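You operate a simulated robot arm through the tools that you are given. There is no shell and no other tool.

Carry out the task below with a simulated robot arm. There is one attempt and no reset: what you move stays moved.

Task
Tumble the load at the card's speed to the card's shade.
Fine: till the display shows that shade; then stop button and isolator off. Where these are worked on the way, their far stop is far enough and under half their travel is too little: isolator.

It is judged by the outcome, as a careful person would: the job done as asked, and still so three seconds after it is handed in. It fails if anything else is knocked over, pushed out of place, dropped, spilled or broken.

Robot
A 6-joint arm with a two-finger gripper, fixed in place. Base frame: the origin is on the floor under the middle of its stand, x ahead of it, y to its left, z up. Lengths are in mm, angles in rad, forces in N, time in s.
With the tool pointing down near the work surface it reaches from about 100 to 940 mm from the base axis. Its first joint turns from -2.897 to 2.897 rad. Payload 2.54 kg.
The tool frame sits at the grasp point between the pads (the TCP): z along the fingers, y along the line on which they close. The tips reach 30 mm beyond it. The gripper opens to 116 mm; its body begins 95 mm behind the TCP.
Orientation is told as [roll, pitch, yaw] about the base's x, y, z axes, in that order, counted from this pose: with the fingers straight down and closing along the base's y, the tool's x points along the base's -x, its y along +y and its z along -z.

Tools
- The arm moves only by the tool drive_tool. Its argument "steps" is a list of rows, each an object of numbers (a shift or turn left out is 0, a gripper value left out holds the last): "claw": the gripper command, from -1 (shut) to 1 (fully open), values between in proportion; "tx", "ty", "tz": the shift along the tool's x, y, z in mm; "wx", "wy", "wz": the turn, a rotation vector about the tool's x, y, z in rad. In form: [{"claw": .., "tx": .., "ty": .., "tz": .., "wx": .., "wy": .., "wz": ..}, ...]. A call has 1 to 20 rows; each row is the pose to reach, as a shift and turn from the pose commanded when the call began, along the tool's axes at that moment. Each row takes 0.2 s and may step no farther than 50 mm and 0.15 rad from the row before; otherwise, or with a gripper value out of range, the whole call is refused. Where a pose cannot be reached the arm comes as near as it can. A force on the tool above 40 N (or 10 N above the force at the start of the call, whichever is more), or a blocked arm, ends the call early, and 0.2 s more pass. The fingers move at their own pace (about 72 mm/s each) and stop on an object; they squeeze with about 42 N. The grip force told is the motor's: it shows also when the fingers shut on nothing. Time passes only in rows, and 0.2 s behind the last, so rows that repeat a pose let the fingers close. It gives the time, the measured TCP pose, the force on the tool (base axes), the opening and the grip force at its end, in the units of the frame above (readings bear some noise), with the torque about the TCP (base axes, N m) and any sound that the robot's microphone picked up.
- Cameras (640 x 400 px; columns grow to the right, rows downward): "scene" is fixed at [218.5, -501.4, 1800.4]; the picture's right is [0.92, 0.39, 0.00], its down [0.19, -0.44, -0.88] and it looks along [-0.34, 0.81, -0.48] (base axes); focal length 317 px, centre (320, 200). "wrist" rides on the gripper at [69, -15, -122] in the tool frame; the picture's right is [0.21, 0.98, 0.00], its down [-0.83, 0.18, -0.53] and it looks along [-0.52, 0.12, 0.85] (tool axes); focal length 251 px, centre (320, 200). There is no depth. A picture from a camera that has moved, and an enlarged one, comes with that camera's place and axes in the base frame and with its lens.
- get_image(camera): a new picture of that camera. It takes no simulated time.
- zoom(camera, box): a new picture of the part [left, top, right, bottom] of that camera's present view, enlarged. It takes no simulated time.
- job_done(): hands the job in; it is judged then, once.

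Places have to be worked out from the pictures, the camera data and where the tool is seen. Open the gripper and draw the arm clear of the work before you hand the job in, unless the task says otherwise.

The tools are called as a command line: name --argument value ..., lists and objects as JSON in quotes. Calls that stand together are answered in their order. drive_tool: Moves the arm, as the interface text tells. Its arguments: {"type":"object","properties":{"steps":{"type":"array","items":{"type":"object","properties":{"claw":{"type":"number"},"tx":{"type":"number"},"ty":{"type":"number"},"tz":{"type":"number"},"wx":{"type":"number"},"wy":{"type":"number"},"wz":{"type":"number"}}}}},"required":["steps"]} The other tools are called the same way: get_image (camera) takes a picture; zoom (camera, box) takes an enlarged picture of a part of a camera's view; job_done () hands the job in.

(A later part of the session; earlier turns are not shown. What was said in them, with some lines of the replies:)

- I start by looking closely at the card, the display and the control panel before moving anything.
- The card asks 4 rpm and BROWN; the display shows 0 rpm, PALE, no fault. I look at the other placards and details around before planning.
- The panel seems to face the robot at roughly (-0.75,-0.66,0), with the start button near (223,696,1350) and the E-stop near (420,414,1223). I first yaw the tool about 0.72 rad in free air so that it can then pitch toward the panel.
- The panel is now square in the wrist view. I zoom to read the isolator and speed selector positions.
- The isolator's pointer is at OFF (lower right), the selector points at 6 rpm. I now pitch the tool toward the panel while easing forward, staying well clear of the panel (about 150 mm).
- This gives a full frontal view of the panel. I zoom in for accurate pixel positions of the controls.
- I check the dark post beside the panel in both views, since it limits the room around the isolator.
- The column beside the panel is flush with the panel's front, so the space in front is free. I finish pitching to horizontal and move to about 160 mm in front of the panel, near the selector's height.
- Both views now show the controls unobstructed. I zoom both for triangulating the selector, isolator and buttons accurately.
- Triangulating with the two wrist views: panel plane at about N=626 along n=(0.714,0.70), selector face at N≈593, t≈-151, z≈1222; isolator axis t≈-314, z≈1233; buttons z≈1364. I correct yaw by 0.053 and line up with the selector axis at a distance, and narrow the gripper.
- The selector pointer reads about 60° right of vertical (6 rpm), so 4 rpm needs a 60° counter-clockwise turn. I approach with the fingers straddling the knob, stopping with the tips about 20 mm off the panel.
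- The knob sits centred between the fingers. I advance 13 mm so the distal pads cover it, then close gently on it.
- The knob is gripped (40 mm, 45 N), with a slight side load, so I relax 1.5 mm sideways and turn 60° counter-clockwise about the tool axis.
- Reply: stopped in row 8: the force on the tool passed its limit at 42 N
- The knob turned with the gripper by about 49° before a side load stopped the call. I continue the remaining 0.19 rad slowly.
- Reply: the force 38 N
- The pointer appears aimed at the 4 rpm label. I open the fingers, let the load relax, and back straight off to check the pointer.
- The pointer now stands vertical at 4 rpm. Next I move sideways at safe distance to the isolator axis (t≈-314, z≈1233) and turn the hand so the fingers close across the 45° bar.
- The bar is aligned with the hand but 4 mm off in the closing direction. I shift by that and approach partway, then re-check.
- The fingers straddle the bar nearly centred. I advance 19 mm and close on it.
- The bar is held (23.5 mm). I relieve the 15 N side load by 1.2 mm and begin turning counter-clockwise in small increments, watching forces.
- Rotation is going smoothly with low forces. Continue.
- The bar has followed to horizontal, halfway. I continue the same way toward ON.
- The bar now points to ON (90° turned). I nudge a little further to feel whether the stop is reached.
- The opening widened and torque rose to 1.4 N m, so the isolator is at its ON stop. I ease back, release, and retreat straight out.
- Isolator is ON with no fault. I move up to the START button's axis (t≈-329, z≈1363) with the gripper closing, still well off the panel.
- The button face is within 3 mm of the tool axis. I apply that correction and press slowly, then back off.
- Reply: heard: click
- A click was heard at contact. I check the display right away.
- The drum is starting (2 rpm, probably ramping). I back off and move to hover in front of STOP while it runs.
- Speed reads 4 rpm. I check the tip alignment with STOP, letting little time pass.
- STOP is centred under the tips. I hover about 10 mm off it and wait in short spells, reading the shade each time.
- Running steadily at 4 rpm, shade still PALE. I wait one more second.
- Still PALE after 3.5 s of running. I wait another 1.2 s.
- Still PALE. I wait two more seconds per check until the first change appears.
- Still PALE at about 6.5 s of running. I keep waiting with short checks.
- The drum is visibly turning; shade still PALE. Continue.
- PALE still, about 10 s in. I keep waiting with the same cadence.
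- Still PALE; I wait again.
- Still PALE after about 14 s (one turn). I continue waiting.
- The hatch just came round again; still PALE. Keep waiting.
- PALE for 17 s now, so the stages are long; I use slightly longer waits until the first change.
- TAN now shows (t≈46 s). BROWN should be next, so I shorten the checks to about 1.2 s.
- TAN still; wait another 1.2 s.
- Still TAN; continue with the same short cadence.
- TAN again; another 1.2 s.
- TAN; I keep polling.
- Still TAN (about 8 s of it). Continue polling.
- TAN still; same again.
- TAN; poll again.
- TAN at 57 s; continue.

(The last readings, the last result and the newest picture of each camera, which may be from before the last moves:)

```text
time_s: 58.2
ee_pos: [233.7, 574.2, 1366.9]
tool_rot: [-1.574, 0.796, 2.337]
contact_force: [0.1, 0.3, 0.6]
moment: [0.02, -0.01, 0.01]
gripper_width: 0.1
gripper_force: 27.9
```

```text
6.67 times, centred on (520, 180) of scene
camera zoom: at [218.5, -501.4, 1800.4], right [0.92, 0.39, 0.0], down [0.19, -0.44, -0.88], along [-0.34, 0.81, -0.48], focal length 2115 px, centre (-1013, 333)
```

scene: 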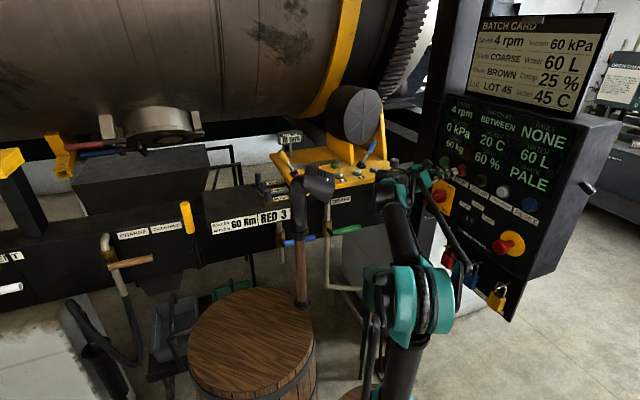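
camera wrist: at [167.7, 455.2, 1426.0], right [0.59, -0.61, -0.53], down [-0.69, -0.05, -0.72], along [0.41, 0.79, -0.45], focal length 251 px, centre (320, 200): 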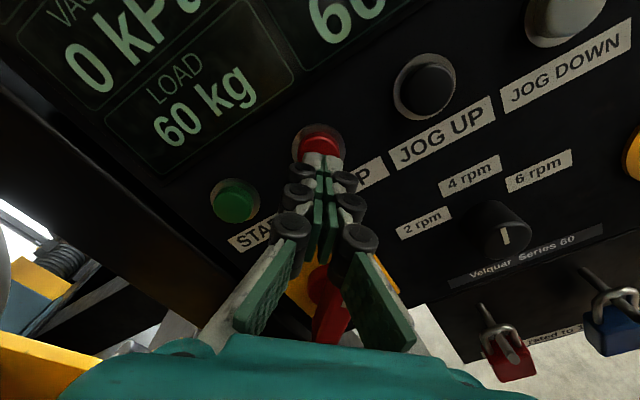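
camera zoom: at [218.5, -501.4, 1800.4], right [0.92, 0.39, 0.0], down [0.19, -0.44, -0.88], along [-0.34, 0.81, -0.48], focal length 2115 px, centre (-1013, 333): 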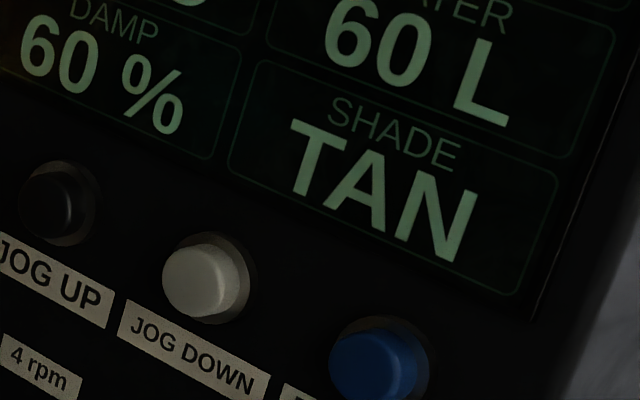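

Still TAN; continue polling.

drive_tool --steps '[{"tz": 0}, {"tz": 0}, {"tz": 0}, {"tz": 0}, {"tz": 0}]'

zoom --camera "scene" --box '[480, 150, 560, 210]'

```text
time_s: 59.4
ee_pos: [233.9, 574.1, 1366.8]
tool_rot: [-1.572, 0.797, 2.339]
contact_force: [0.2, -0.6, -1.3]
moment: [0.0, 0.03, 0.01]
gripper_width: 0.2
gripper_force: 28.8
```

```text
6.67 times, centred on (520, 180) of scene
camera zoom: at [218.5, -501.4, 1800.4], right [0.92, 0.39, 0.0], down [0.19, -0.44, -0.88], along [-0.34, 0.81, -0.48], focal length 2115 px, centre (-1013, 333)
```

zoom: 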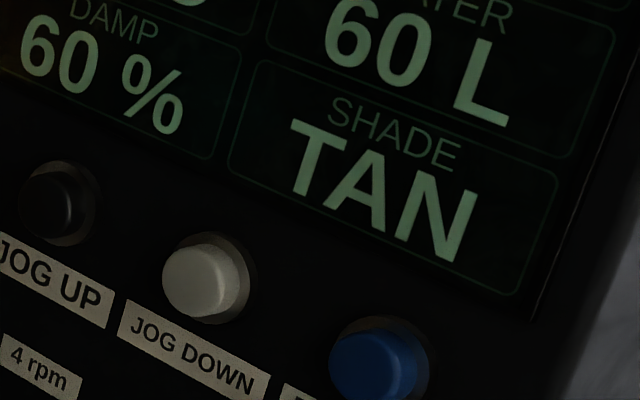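

TAN; continue.

drive_tool --steps '[{"tz": 0}, {"tz": 0}, {"tz": 0}, {"tz": 0}, {"tz": 0}]'

zoom --camera "scene" --box '[480, 150, 560, 210]'

```text
time_s: 60.6
ee_pos: [233.6, 572.7, 1367.0]
tool_rot: [-1.573, 0.797, 2.339]
contact_force: [-0.2, 0.4, -0.1]
moment: [0.0, -0.03, 0.04]
gripper_width: 0.2
gripper_force: 28.0
```

```text
6.67 times, centred on (520, 180) of scene
camera zoom: at [218.5, -501.4, 1800.4], right [0.92, 0.39, 0.0], down [0.19, -0.44, -0.88], along [-0.34, 0.81, -0.48], focal length 2115 px, centre (-1013, 333)
```

zoom: 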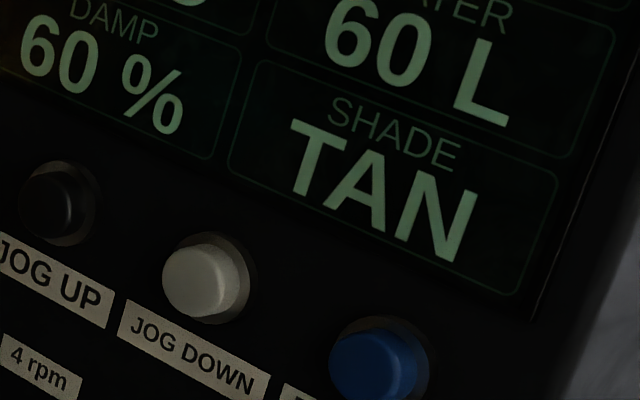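

TAN at 60.6 s; continue.

drive_tool --steps '[{"tz": 0}, {"tz": 0}, {"tz": 0}, {"tz": 0}, {"tz": 0}]'

zoom --camera "scene" --box '[480, 150, 560, 210]'

```text
time_s: 61.8
ee_pos: [233.8, 572.9, 1366.1]
tool_rot: [-1.573, 0.797, 2.339]
contact_force: [-0.4, 1.3, 0.7]
moment: [0.01, 0.02, -0.04]
gripper_width: 0.4
gripper_force: 28.4
```

```text
6.67 times, centred on (520, 180) of scene
camera zoom: at [218.5, -501.4, 1800.4], right [0.92, 0.39, 0.0], down [0.19, -0.44, -0.88], along [-0.34, 0.81, -0.48], focal length 2115 px, centre (-1013, 333)
```

zoom: 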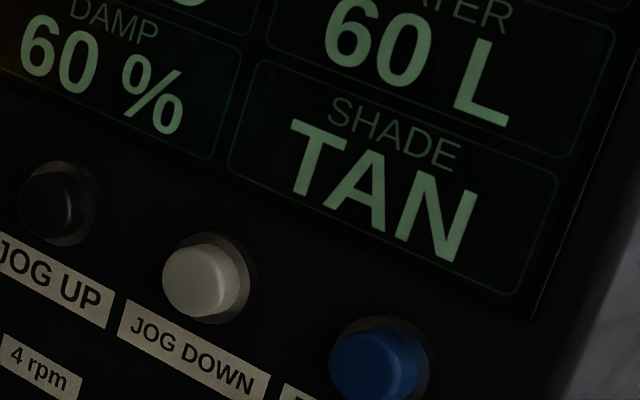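

TAN; continue.

drive_tool --steps '[{"tz": 0}, {"tz": 0}, {"tz": 0}, {"tz": 0}, {"tz": 0}]'

zoom --camera "scene" --box '[480, 150, 560, 210]'

```text
time_s: 63.0
ee_pos: [234.4, 573.9, 1367.0]
tool_rot: [-1.571, 0.797, 2.339]
contact_force: [0.1, 0.2, -0.9]
moment: [0.0, 0.05, -0.02]
gripper_width: 0.0
gripper_force: 28.8
```

```text
6.67 times, centred on (520, 180) of scene
camera zoom: at [218.5, -501.4, 1800.4], right [0.92, 0.39, 0.0], down [0.19, -0.44, -0.88], along [-0.34, 0.81, -0.48], focal length 2115 px, centre (-1013, 333)
```

zoom: 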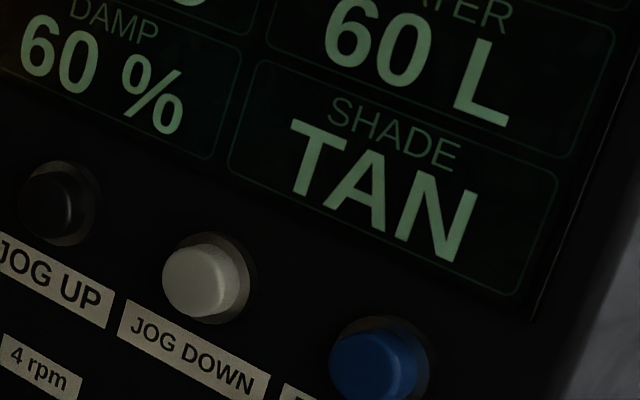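

TAN at 63 s; continue.

drive_tool --steps '[{"tz": 0}, {"tz": 0}, {"tz": 0}, {"tz": 0}, {"tz": 0}]'

zoom --camera "scene" --box '[480, 150, 560, 210]'

```text
time_s: 64.2
ee_pos: [235.2, 573.1, 1366.3]
tool_rot: [-1.574, 0.796, 2.339]
contact_force: [0.2, 0.5, 0.8]
moment: [0.02, -0.01, 0.0]
gripper_width: 0.0
gripper_force: 28.7
```

```text
6.67 times, centred on (520, 180) of scene
camera zoom: at [218.5, -501.4, 1800.4], right [0.92, 0.39, 0.0], down [0.19, -0.44, -0.88], along [-0.34, 0.81, -0.48], focal length 2115 px, centre (-1013, 333)
```

zoom: 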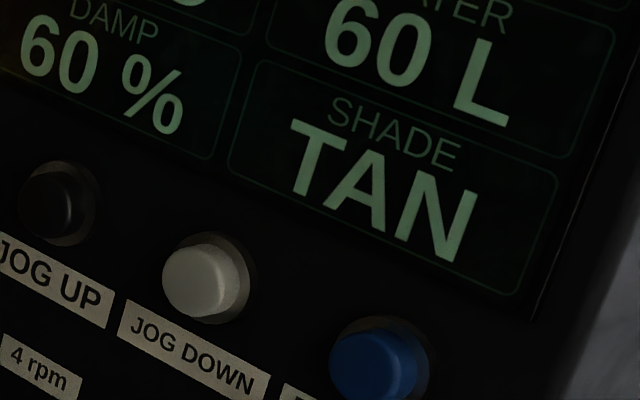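

TAN for about 18 s now, so the change should be close. Continue.

drive_tool --steps '[{"tz": 0}, {"tz": 0}, {"tz": 0}, {"tz": 0}, {"tz": 0}]'

zoom --camera "scene" --box '[480, 150, 560, 210]'

```text
time_s: 65.4
ee_pos: [234.5, 573.6, 1366.4]
tool_rot: [-1.572, 0.795, 2.339]
contact_force: [0.0, 0.1, 0.2]
moment: [0.02, 0.02, 0.01]
gripper_width: 0.1
gripper_force: 28.4
```

```text
6.67 times, centred on (520, 180) of scene
camera zoom: at [218.5, -501.4, 1800.4], right [0.92, 0.39, 0.0], down [0.19, -0.44, -0.88], along [-0.34, 0.81, -0.48], focal length 2115 px, centre (-1013, 333)
```

zoom: 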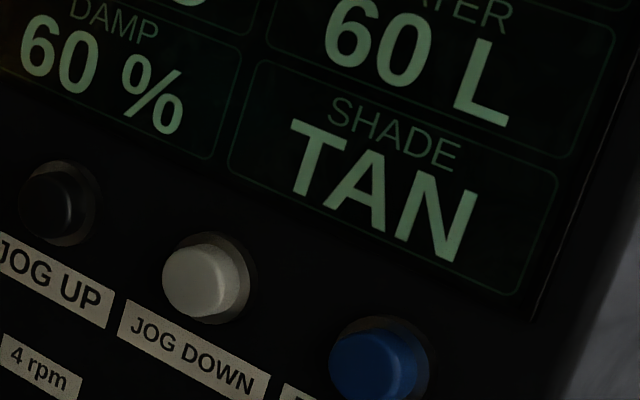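

TAN; continue.

drive_tool --steps '[{"tz": 0}, {"tz": 0}, {"tz": 0}, {"tz": 0}, {"tz": 0}]'

zoom --camera "scene" --box '[480, 150, 560, 210]'

```text
time_s: 66.6
ee_pos: [235.2, 573.6, 1365.7]
tool_rot: [-1.572, 0.797, 2.339]
contact_force: [-1.0, -0.5, -0.2]
moment: [-0.03, -0.01, 0.01]
gripper_width: 0.0
gripper_force: 28.4
```

```text
6.67 times, centred on (520, 180) of scene
camera zoom: at [218.5, -501.4, 1800.4], right [0.92, 0.39, 0.0], down [0.19, -0.44, -0.88], along [-0.34, 0.81, -0.48], focal length 2115 px, centre (-1013, 333)
```

zoom: 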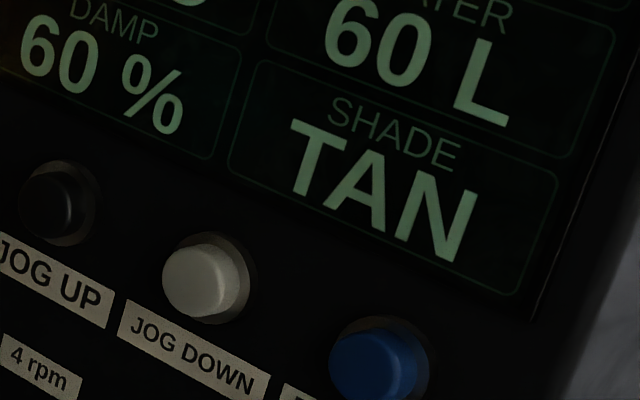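

TAN; continue.

drive_tool --steps '[{"tz": 0}, {"tz": 0}, {"tz": 0}, {"tz": 0}, {"tz": 0}]'

zoom --camera "scene" --box '[480, 150, 560, 210]'

```text
time_s: 67.8
ee_pos: [234.5, 573.1, 1365.7]
tool_rot: [-1.572, 0.797, 2.338]
contact_force: [-0.3, 0.1, 0.1]
moment: [0.0, -0.01, -0.01]
gripper_width: 0.0
gripper_force: 29.0
```

```text
6.67 times, centred on (520, 180) of scene
camera zoom: at [218.5, -501.4, 1800.4], right [0.92, 0.39, 0.0], down [0.19, -0.44, -0.88], along [-0.34, 0.81, -0.48], focal length 2115 px, centre (-1013, 333)
```

zoom: 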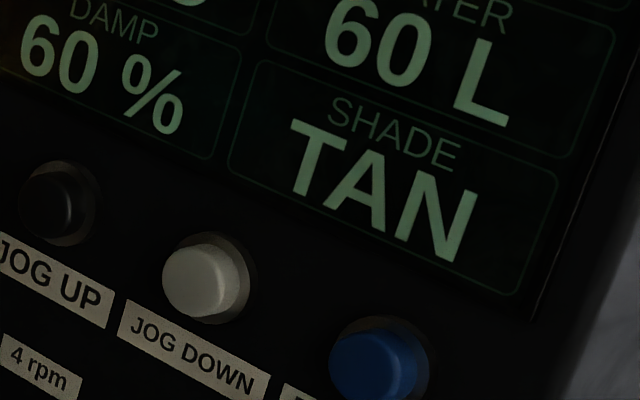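

TAN at 67.8 s; continue.

drive_tool --steps '[{"tz": 0}, {"tz": 0}, {"tz": 0}, {"tz": 0}, {"tz": 0}]'

zoom --camera "scene" --box '[420, 90, 580, 210]'

```text
time_s: 69.0
ee_pos: [235.3, 573.6, 1365.9]
tool_rot: [-1.573, 0.798, 2.339]
contact_force: [-0.2, 0.4, -0.6]
moment: [-0.01, 0.03, 0.01]
gripper_width: 0.1
gripper_force: 28.9
```

```text
3.33 times, centred on (500, 150) of scene
camera zoom: at [218.5, -501.4, 1800.4], right [0.92, 0.39, 0.0], down [0.19, -0.44, -0.88], along [-0.34, 0.81, -0.48], focal length 1058 px, centre (-280, 367)
```

zoom: 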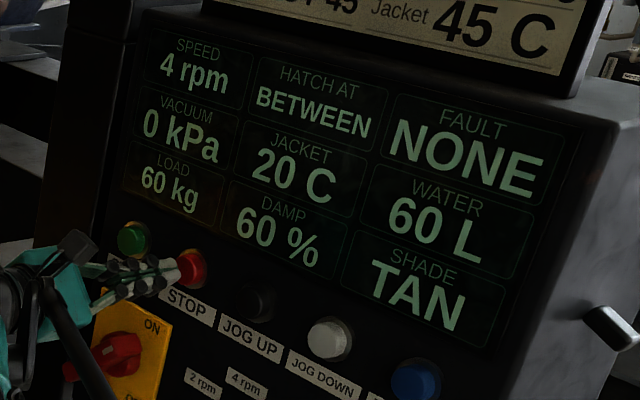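

Still running at 4 rpm, TAN. Continue.

drive_tool --steps '[{"tz": 0}, {"tz": 0}, {"tz": 0}, {"tz": 0}, {"tz": 0}]'

zoom --camera "scene" --box '[480, 150, 560, 210]'

```text
time_s: 70.2
ee_pos: [235.3, 573.9, 1366.2]
tool_rot: [-1.574, 0.797, 2.337]
contact_force: [0.0, -0.7, 0.3]
moment: [-0.01, -0.04, -0.01]
gripper_width: 0.0
gripper_force: 28.3
```

```text
6.67 times, centred on (520, 180) of scene
camera zoom: at [218.5, -501.4, 1800.4], right [0.92, 0.39, 0.0], down [0.19, -0.44, -0.88], along [-0.34, 0.81, -0.48], focal length 2115 px, centre (-1013, 333)
```

zoom: 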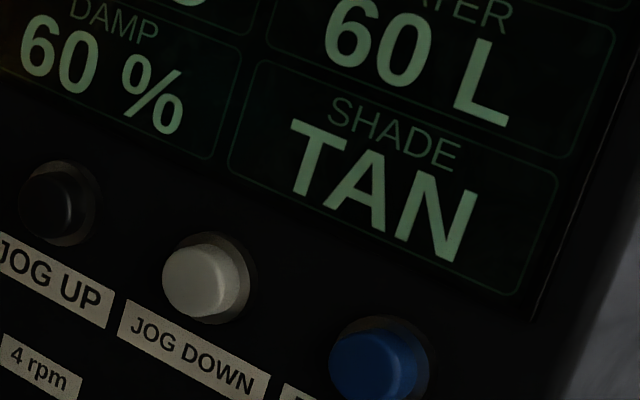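

TAN; continue.

drive_tool --steps '[{"tz": 0}, {"tz": 0}, {"tz": 0}, {"tz": 0}, {"tz": 0}]'

zoom --camera "scene" --box '[480, 150, 560, 210]'

```text
time_s: 71.4
ee_pos: [234.9, 572.8, 1366.0]
tool_rot: [-1.574, 0.796, 2.338]
contact_force: [0.1, -0.9, -0.3]
moment: [0.07, 0.02, 0.0]
gripper_width: 0.1
gripper_force: 28.4
```

```text
6.67 times, centred on (520, 180) of scene
camera zoom: at [218.5, -501.4, 1800.4], right [0.92, 0.39, 0.0], down [0.19, -0.44, -0.88], along [-0.34, 0.81, -0.48], focal length 2115 px, centre (-1013, 333)
```

zoom: 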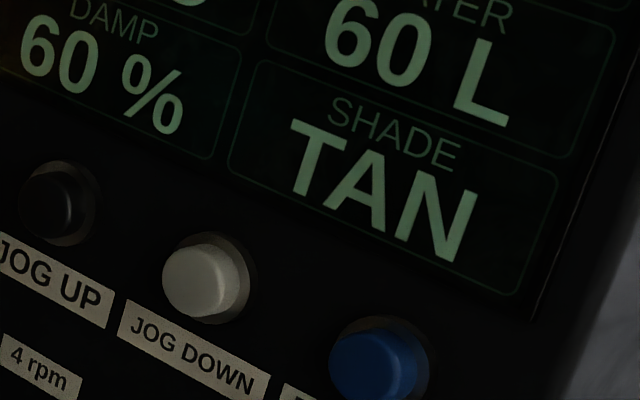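

TAN at 71.4 s; continue.

drive_tool --steps '[{"tz": 0}, {"tz": 0}, {"tz": 0}, {"tz": 0}, {"tz": 0}]'

zoom --camera "scene" --box '[480, 150, 560, 210]'

```text
time_s: 72.6
ee_pos: [234.0, 574.3, 1365.7]
tool_rot: [-1.572, 0.795, 2.338]
contact_force: [-0.4, 1.0, -0.5]
moment: [0.0, 0.02, -0.03]
gripper_width: 0.0
gripper_force: 28.9
```

```text
6.67 times, centred on (520, 180) of scene
camera zoom: at [218.5, -501.4, 1800.4], right [0.92, 0.39, 0.0], down [0.19, -0.44, -0.88], along [-0.34, 0.81, -0.48], focal length 2115 px, centre (-1013, 333)
```

zoom: 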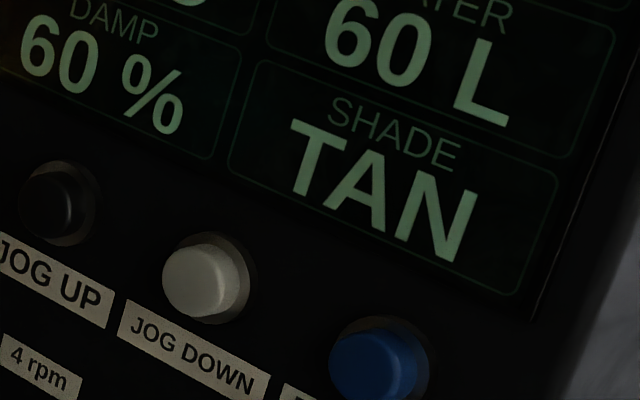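

TAN; continue.

drive_tool --steps '[{"tz": 0}, {"tz": 0}, {"tz": 0}, {"tz": 0}, {"tz": 0}]'

zoom --camera "scene" --box '[480, 150, 560, 210]'

```text
time_s: 73.8
ee_pos: [233.9, 573.6, 1366.7]
tool_rot: [-1.573, 0.797, 2.338]
contact_force: [-0.2, 0.3, -0.8]
moment: [-0.03, 0.02, 0.03]
gripper_width: 0.0
gripper_force: 28.6
```

```text
6.67 times, centred on (520, 180) of scene
camera zoom: at [218.5, -501.4, 1800.4], right [0.92, 0.39, 0.0], down [0.19, -0.44, -0.88], along [-0.34, 0.81, -0.48], focal length 2115 px, centre (-1013, 333)
```

zoom: 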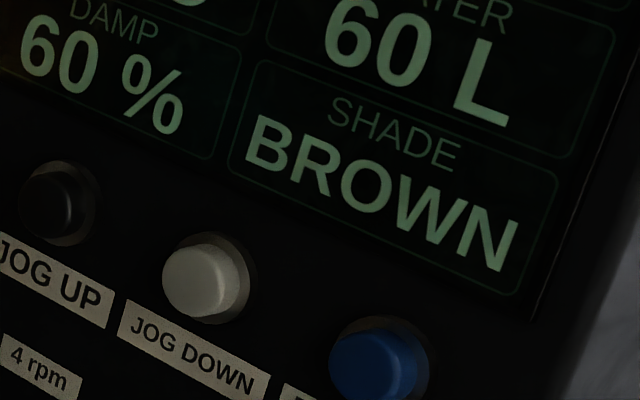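

BROWN is showing. I press STOP now.

drive_tool --steps '[{"tz": 10}, {"tz": 16}, {"tz": 19}, {"tz": 20}]'

zoom --camera "scene" --box '[420, 90, 580, 210]'

```text
time_s: 74.8
ee_pos: [248.6, 587.8, 1366.4]
tool_rot: [-1.576, 0.795, 2.339]
contact_force: [-2.1, -2.2, -0.4]
moment: [-0.01, 0.04, 0.03]
gripper_width: 6.0
gripper_force: 28.2
heard: click
```

```text
3.33 times, centred on (500, 150) of scene
camera zoom: at [218.5, -501.4, 1800.4], right [0.92, 0.39, 0.0], down [0.19, -0.44, -0.88], along [-0.34, 0.81, -0.48], focal length 1058 px, centre (-280, 367)
```

zoom: 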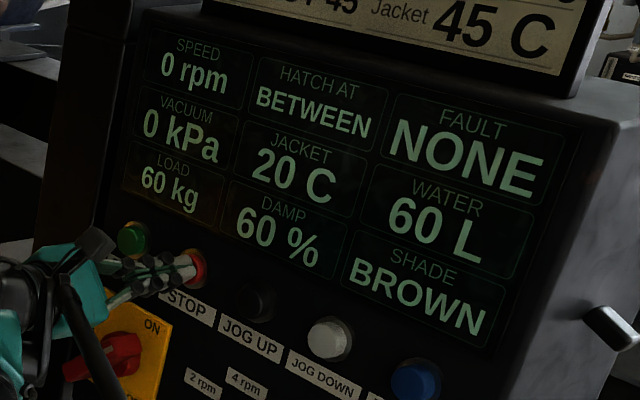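

The drum has stopped at 0 rpm with BROWN showing. I back off and return to the approach pose in front of the isolator, opening the fingers there.

drive_tool --steps '[{"tz": -30}, {"tz": -70}, {"tz": -110}, {"tx": -35, "ty": 11.4, "tz": -112, "claw": -1}, {"tx": -70, "ty": 22.8, "tz": -112, "claw": -0.5}, {"tx": -105, "ty": 34.2, "tz": -112, "claw": 0.3}, {"tx": -140.4, "ty": 45.7, "tz": -112, "claw": 0.3}, {"tx": -140.4, "ty": 45.7, "tz": -112, "claw": 0.3}, {"tx": -140.4, "ty": 45.7, "tz": -112, "claw": 0.3}]'

get_image --camera "wrist"

zoom --camera "scene" --box '[420, 90, 580, 210]'

```text
time_s: 76.8
ee_pos: [122.6, 555.9, 1234.1]
tool_rot: [-1.571, 0.796, 2.338]
contact_force: [0.0, -0.8, 0.2]
moment: [-0.01, 0.0, 0.01]
gripper_width: 75.3
gripper_force: 0.1
```

```text
taken
camera wrist: at [61.3, 444.6, 1294.1], right [0.59, -0.61, -0.53], down [-0.69, -0.05, -0.72], along [0.41, 0.79, -0.45], focal length 251 px, centre (320, 200)
```

wrist: 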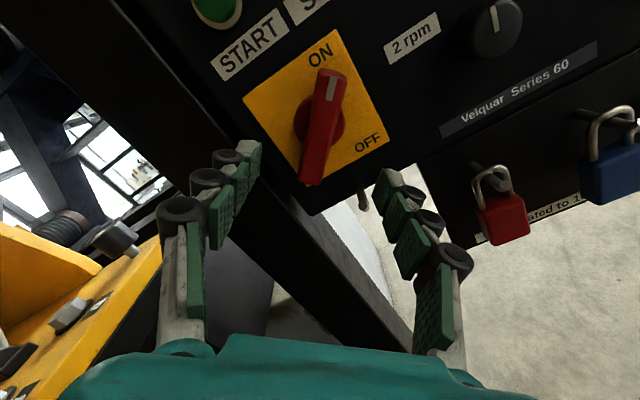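

```text
3.33 times, centred on (500, 150) of scene
camera zoom: at [218.5, -501.4, 1800.4], right [0.92, 0.39, 0.0], down [0.19, -0.44, -0.88], along [-0.34, 0.81, -0.48], focal length 1058 px, centre (-280, 367)
```

zoom: 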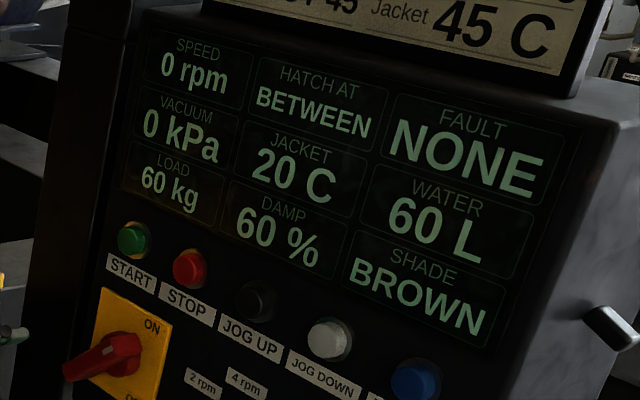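

Same view as when I left it, display still BROWN at 0 rpm. I advance 96 mm onto the bar and grip it.

drive_tool --steps '[{"tz": 35}, {"tz": 65}, {"tz": 85}, {"tz": 96}, {"tz": 96, "claw": 0}, {"tz": 96, "claw": -0.3}, {"tz": 96, "claw": -0.6}, {"tz": 96, "claw": -0.8}, {"tz": 96, "claw": -0.8}, {"tz": 96, "claw": -0.8}]'

get_image --camera "wrist"

```text
time_s: 79.0
ee_pos: [191.6, 624.6, 1234.8]
tool_rot: [-1.574, 0.796, 2.338]
contact_force: [0.8, 11.7, 16.7]
moment: [0.63, -0.03, 0.37]
gripper_width: 23.5
gripper_force: 45.5
```

```text
taken
camera wrist: at [130.0, 511.7, 1294.5], right [0.59, -0.61, -0.53], down [-0.69, -0.05, -0.72], along [0.41, 0.79, -0.45], focal length 251 px, centre (320, 200)
```

wrist: 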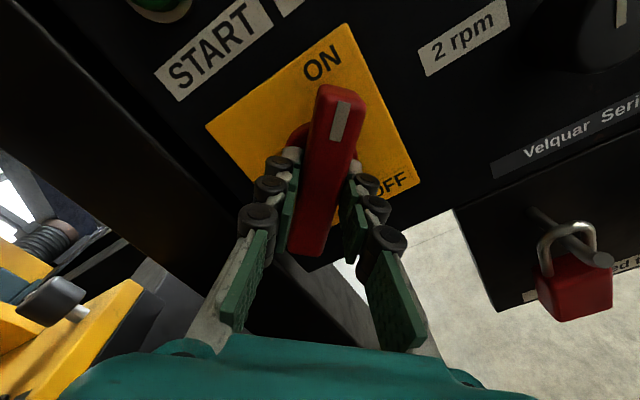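

Gripped again. I relieve the side load (-1.3 mm) and turn clockwise back toward OFF in steps.

drive_tool --steps '[{"ty": -1.3}, {"ty": -1.3, "wz": 0.08}, {"ty": -1.3, "wz": 0.16}, {"ty": -1.3, "wz": 0.24}, {"ty": -1.3, "wz": 0.32}, {"ty": -1.3, "wz": 0.4}]'

drive_tool --steps '[{"wz": 0.08}, {"wz": 0.16}, {"wz": 0.24}, {"wz": 0.32}, {"wz": 0.4}]'

get_image --camera "wrist"

```text
time_s: 80.4
ee_pos: [191.0, 625.0, 1235.1]
tool_rot: [-1.572, 0.396, 2.338]
contact_force: [8.5, 0.0, 1.8]
moment: [-0.21, 0.08, 0.22]
gripper_width: 23.5
gripper_force: 45.4
```

```text
time_s: 81.6
ee_pos: [191.9, 624.1, 1236.0]
tool_rot: [-1.572, -0.006, 2.339]
contact_force: [7.0, -2.6, 0.4]
moment: [-0.14, 0.06, -0.65]
gripper_width: 23.3
gripper_force: 45.1
```

```text
taken
camera wrist: at [151.8, 489.2, 1249.9], right [0.15, -0.15, -0.98], down [-0.96, 0.22, -0.18], along [0.24, 0.96, -0.11], focal length 251 px, centre (320, 200)
```

wrist: 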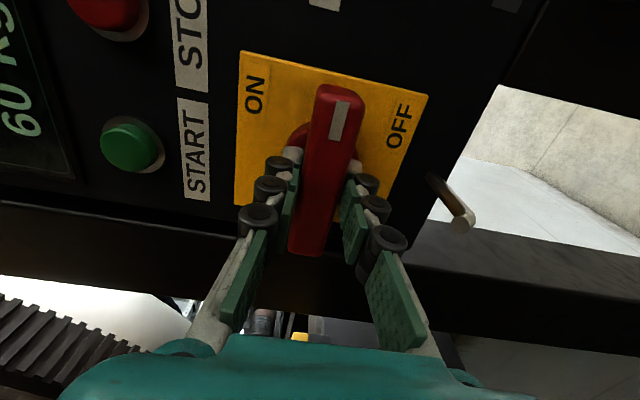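

Halfway with low forces. I continue to the OFF stop.

drive_tool --steps '[{"wz": 0.08}, {"wz": 0.16}, {"wz": 0.24}, {"wz": 0.32}, {"wz": 0.4}]'

drive_tool --steps '[{"wz": 0.08}, {"wz": 0.16}, {"wz": 0.24}, {"wz": 0.32}, {"wz": 0.39}, {"wz": 0.42}, {"wz": 0.42}]'

get_image --camera "wrist"

```text
time_s: 82.8
ee_pos: [191.3, 624.5, 1234.5]
tool_rot: [-1.572, -0.406, 2.342]
contact_force: [6.6, -0.9, 6.2]
moment: [-0.2, 0.18, -1.04]
gripper_width: 23.5
gripper_force: 44.6
```

```text
time_s: 84.4
ee_pos: [191.0, 624.3, 1235.6]
tool_rot: [-1.574, -0.823, 2.343]
contact_force: [11.5, -0.7, 14.3]
moment: [-0.81, -0.99, 0.12]
gripper_width: 23.9
gripper_force: 45.5
```

```text
taken
camera wrist: at [144.2, 497.2, 1195.2], right [-0.4, 0.41, -0.82], down [-0.87, 0.13, 0.48], along [0.3, 0.9, 0.31], focal length 251 px, centre (320, 200)
```

wrist: 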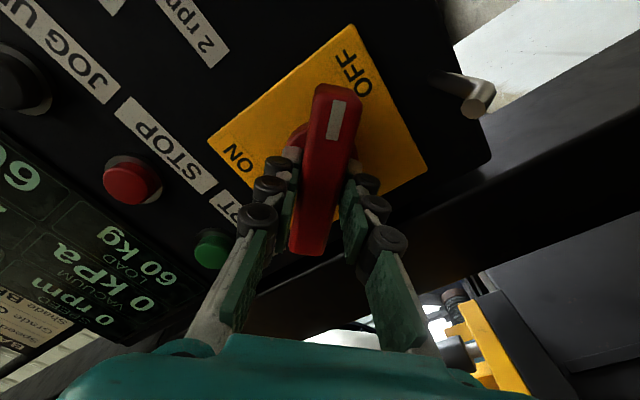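

The torque has risen and the bar points at OFF, at its stop. I ease slightly, release and retreat.

drive_tool --steps '[{"wz": -0.03}, {"wz": -0.03, "claw": 0.0}, {"wz": -0.03, "claw": 0.3}, {"wz": -0.03, "claw": 0.3}, {"wz": -0.03, "tz": -25}, {"wz": -0.03, "tz": -60}, {"wz": -0.03, "tz": -100}, {"wz": -0.03, "tz": -140}, {"wz": -0.03, "tz": -170}, {"wz": -0.03, "tz": -170}]'

get_image --camera "wrist"

get_image --camera "scene"

zoom --camera "scene" --box '[420, 90, 580, 230]'

```text
time_s: 86.6
ee_pos: [67.8, 506.0, 1235.8]
tool_rot: [-1.573, -0.794, 2.34]
contact_force: [-0.2, 0.5, -1.0]
moment: [-0.01, 0.01, 0.04]
gripper_width: 75.4
gripper_force: 0.1
```

```text
taken
camera wrist: at [22.1, 378.1, 1196.5], right [-0.38, 0.39, -0.84], down [-0.88, 0.14, 0.46], along [0.3, 0.91, 0.29], focal length 251 px, centre (320, 200)
```

wrist: 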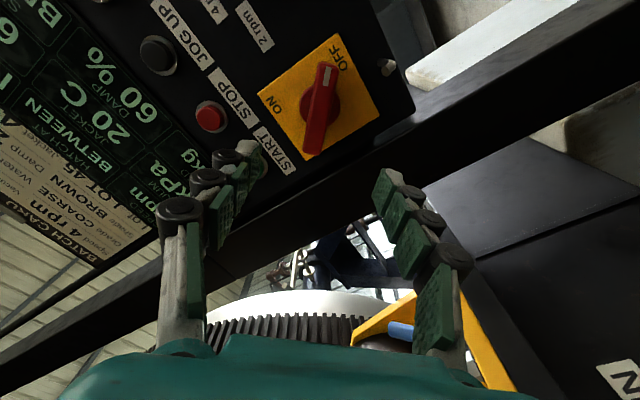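

```text
taken
```

scene: 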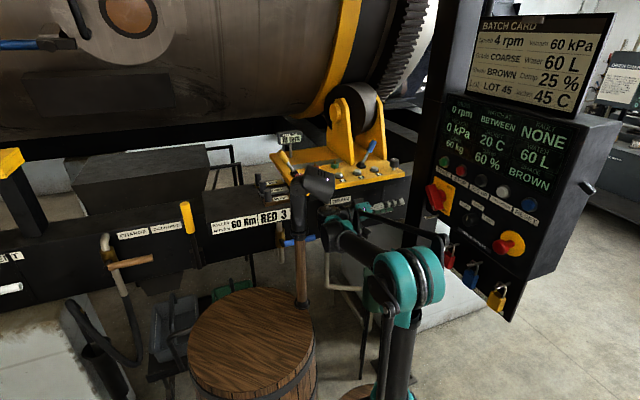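

```text
2.86 times, centred on (500, 160) of scene
camera zoom: at [218.5, -501.4, 1800.4], right [0.92, 0.39, 0.0], down [0.19, -0.44, -0.88], along [-0.34, 0.81, -0.48], focal length 906 px, centre (-194, 314)
```

zoom: 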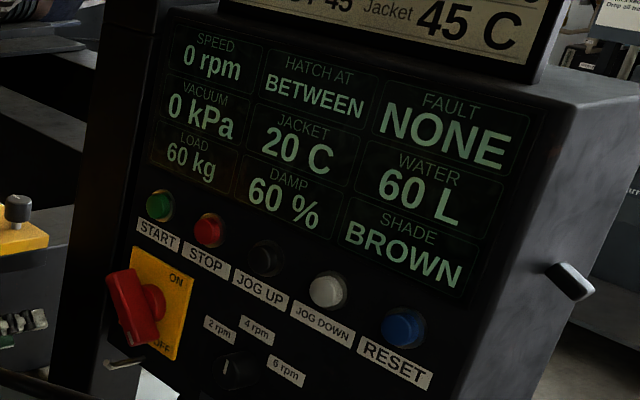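

Isolator is back at OFF, 0 rpm, BROWN showing, nothing disturbed. I open the gripper fully, draw a bit further away and confirm the state holds.

drive_tool --steps '[{"claw": 1, "tz": -20}, {"claw": 1, "tz": -40}, {"claw": 1, "tz": -40}, {"claw": 1, "tz": -40}, {"claw": 1, "tz": -40}]'

zoom --camera "scene" --box '[420, 90, 580, 230]'

```text
time_s: 87.8
ee_pos: [40.7, 478.7, 1235.0]
tool_rot: [-1.573, -0.795, 2.342]
contact_force: [-0.3, -0.1, 0.1]
moment: [-0.01, 0.03, 0.0]
gripper_width: 116.0
gripper_force: 0.0
```

```text
2.86 times, centred on (500, 160) of scene
camera zoom: at [218.5, -501.4, 1800.4], right [0.92, 0.39, 0.0], down [0.19, -0.44, -0.88], along [-0.34, 0.81, -0.48], focal length 906 px, centre (-194, 314)
```

zoom: 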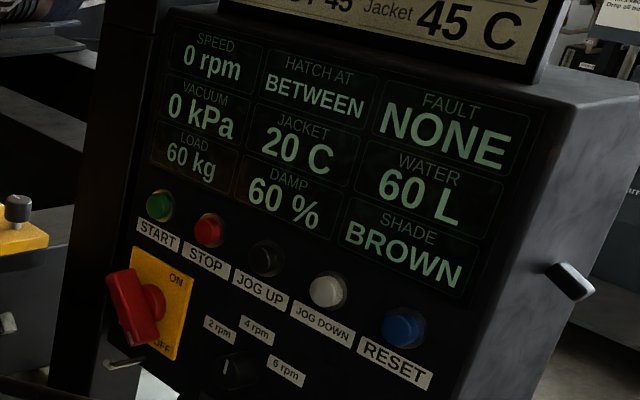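

The state is stable: drum stopped, shade BROWN, no fault, isolator OFF, arm clear with the gripper open. I hand the job in.

job_done

```text
The job is handed in.
```

The load was tumbled at 4 rpm until the display showed BROWN. I then pressed STOP and turned the isolator back to its OFF stop. The selector was at 6 rpm to begin with, so I moved it to 4 rpm before starting the drum.

When I handed the job in, the display read 0 rpm, BROWN and no fault. The gripper was open and the arm was clear of the panel. In the pictures I took, nothing else had been knocked over or moved.
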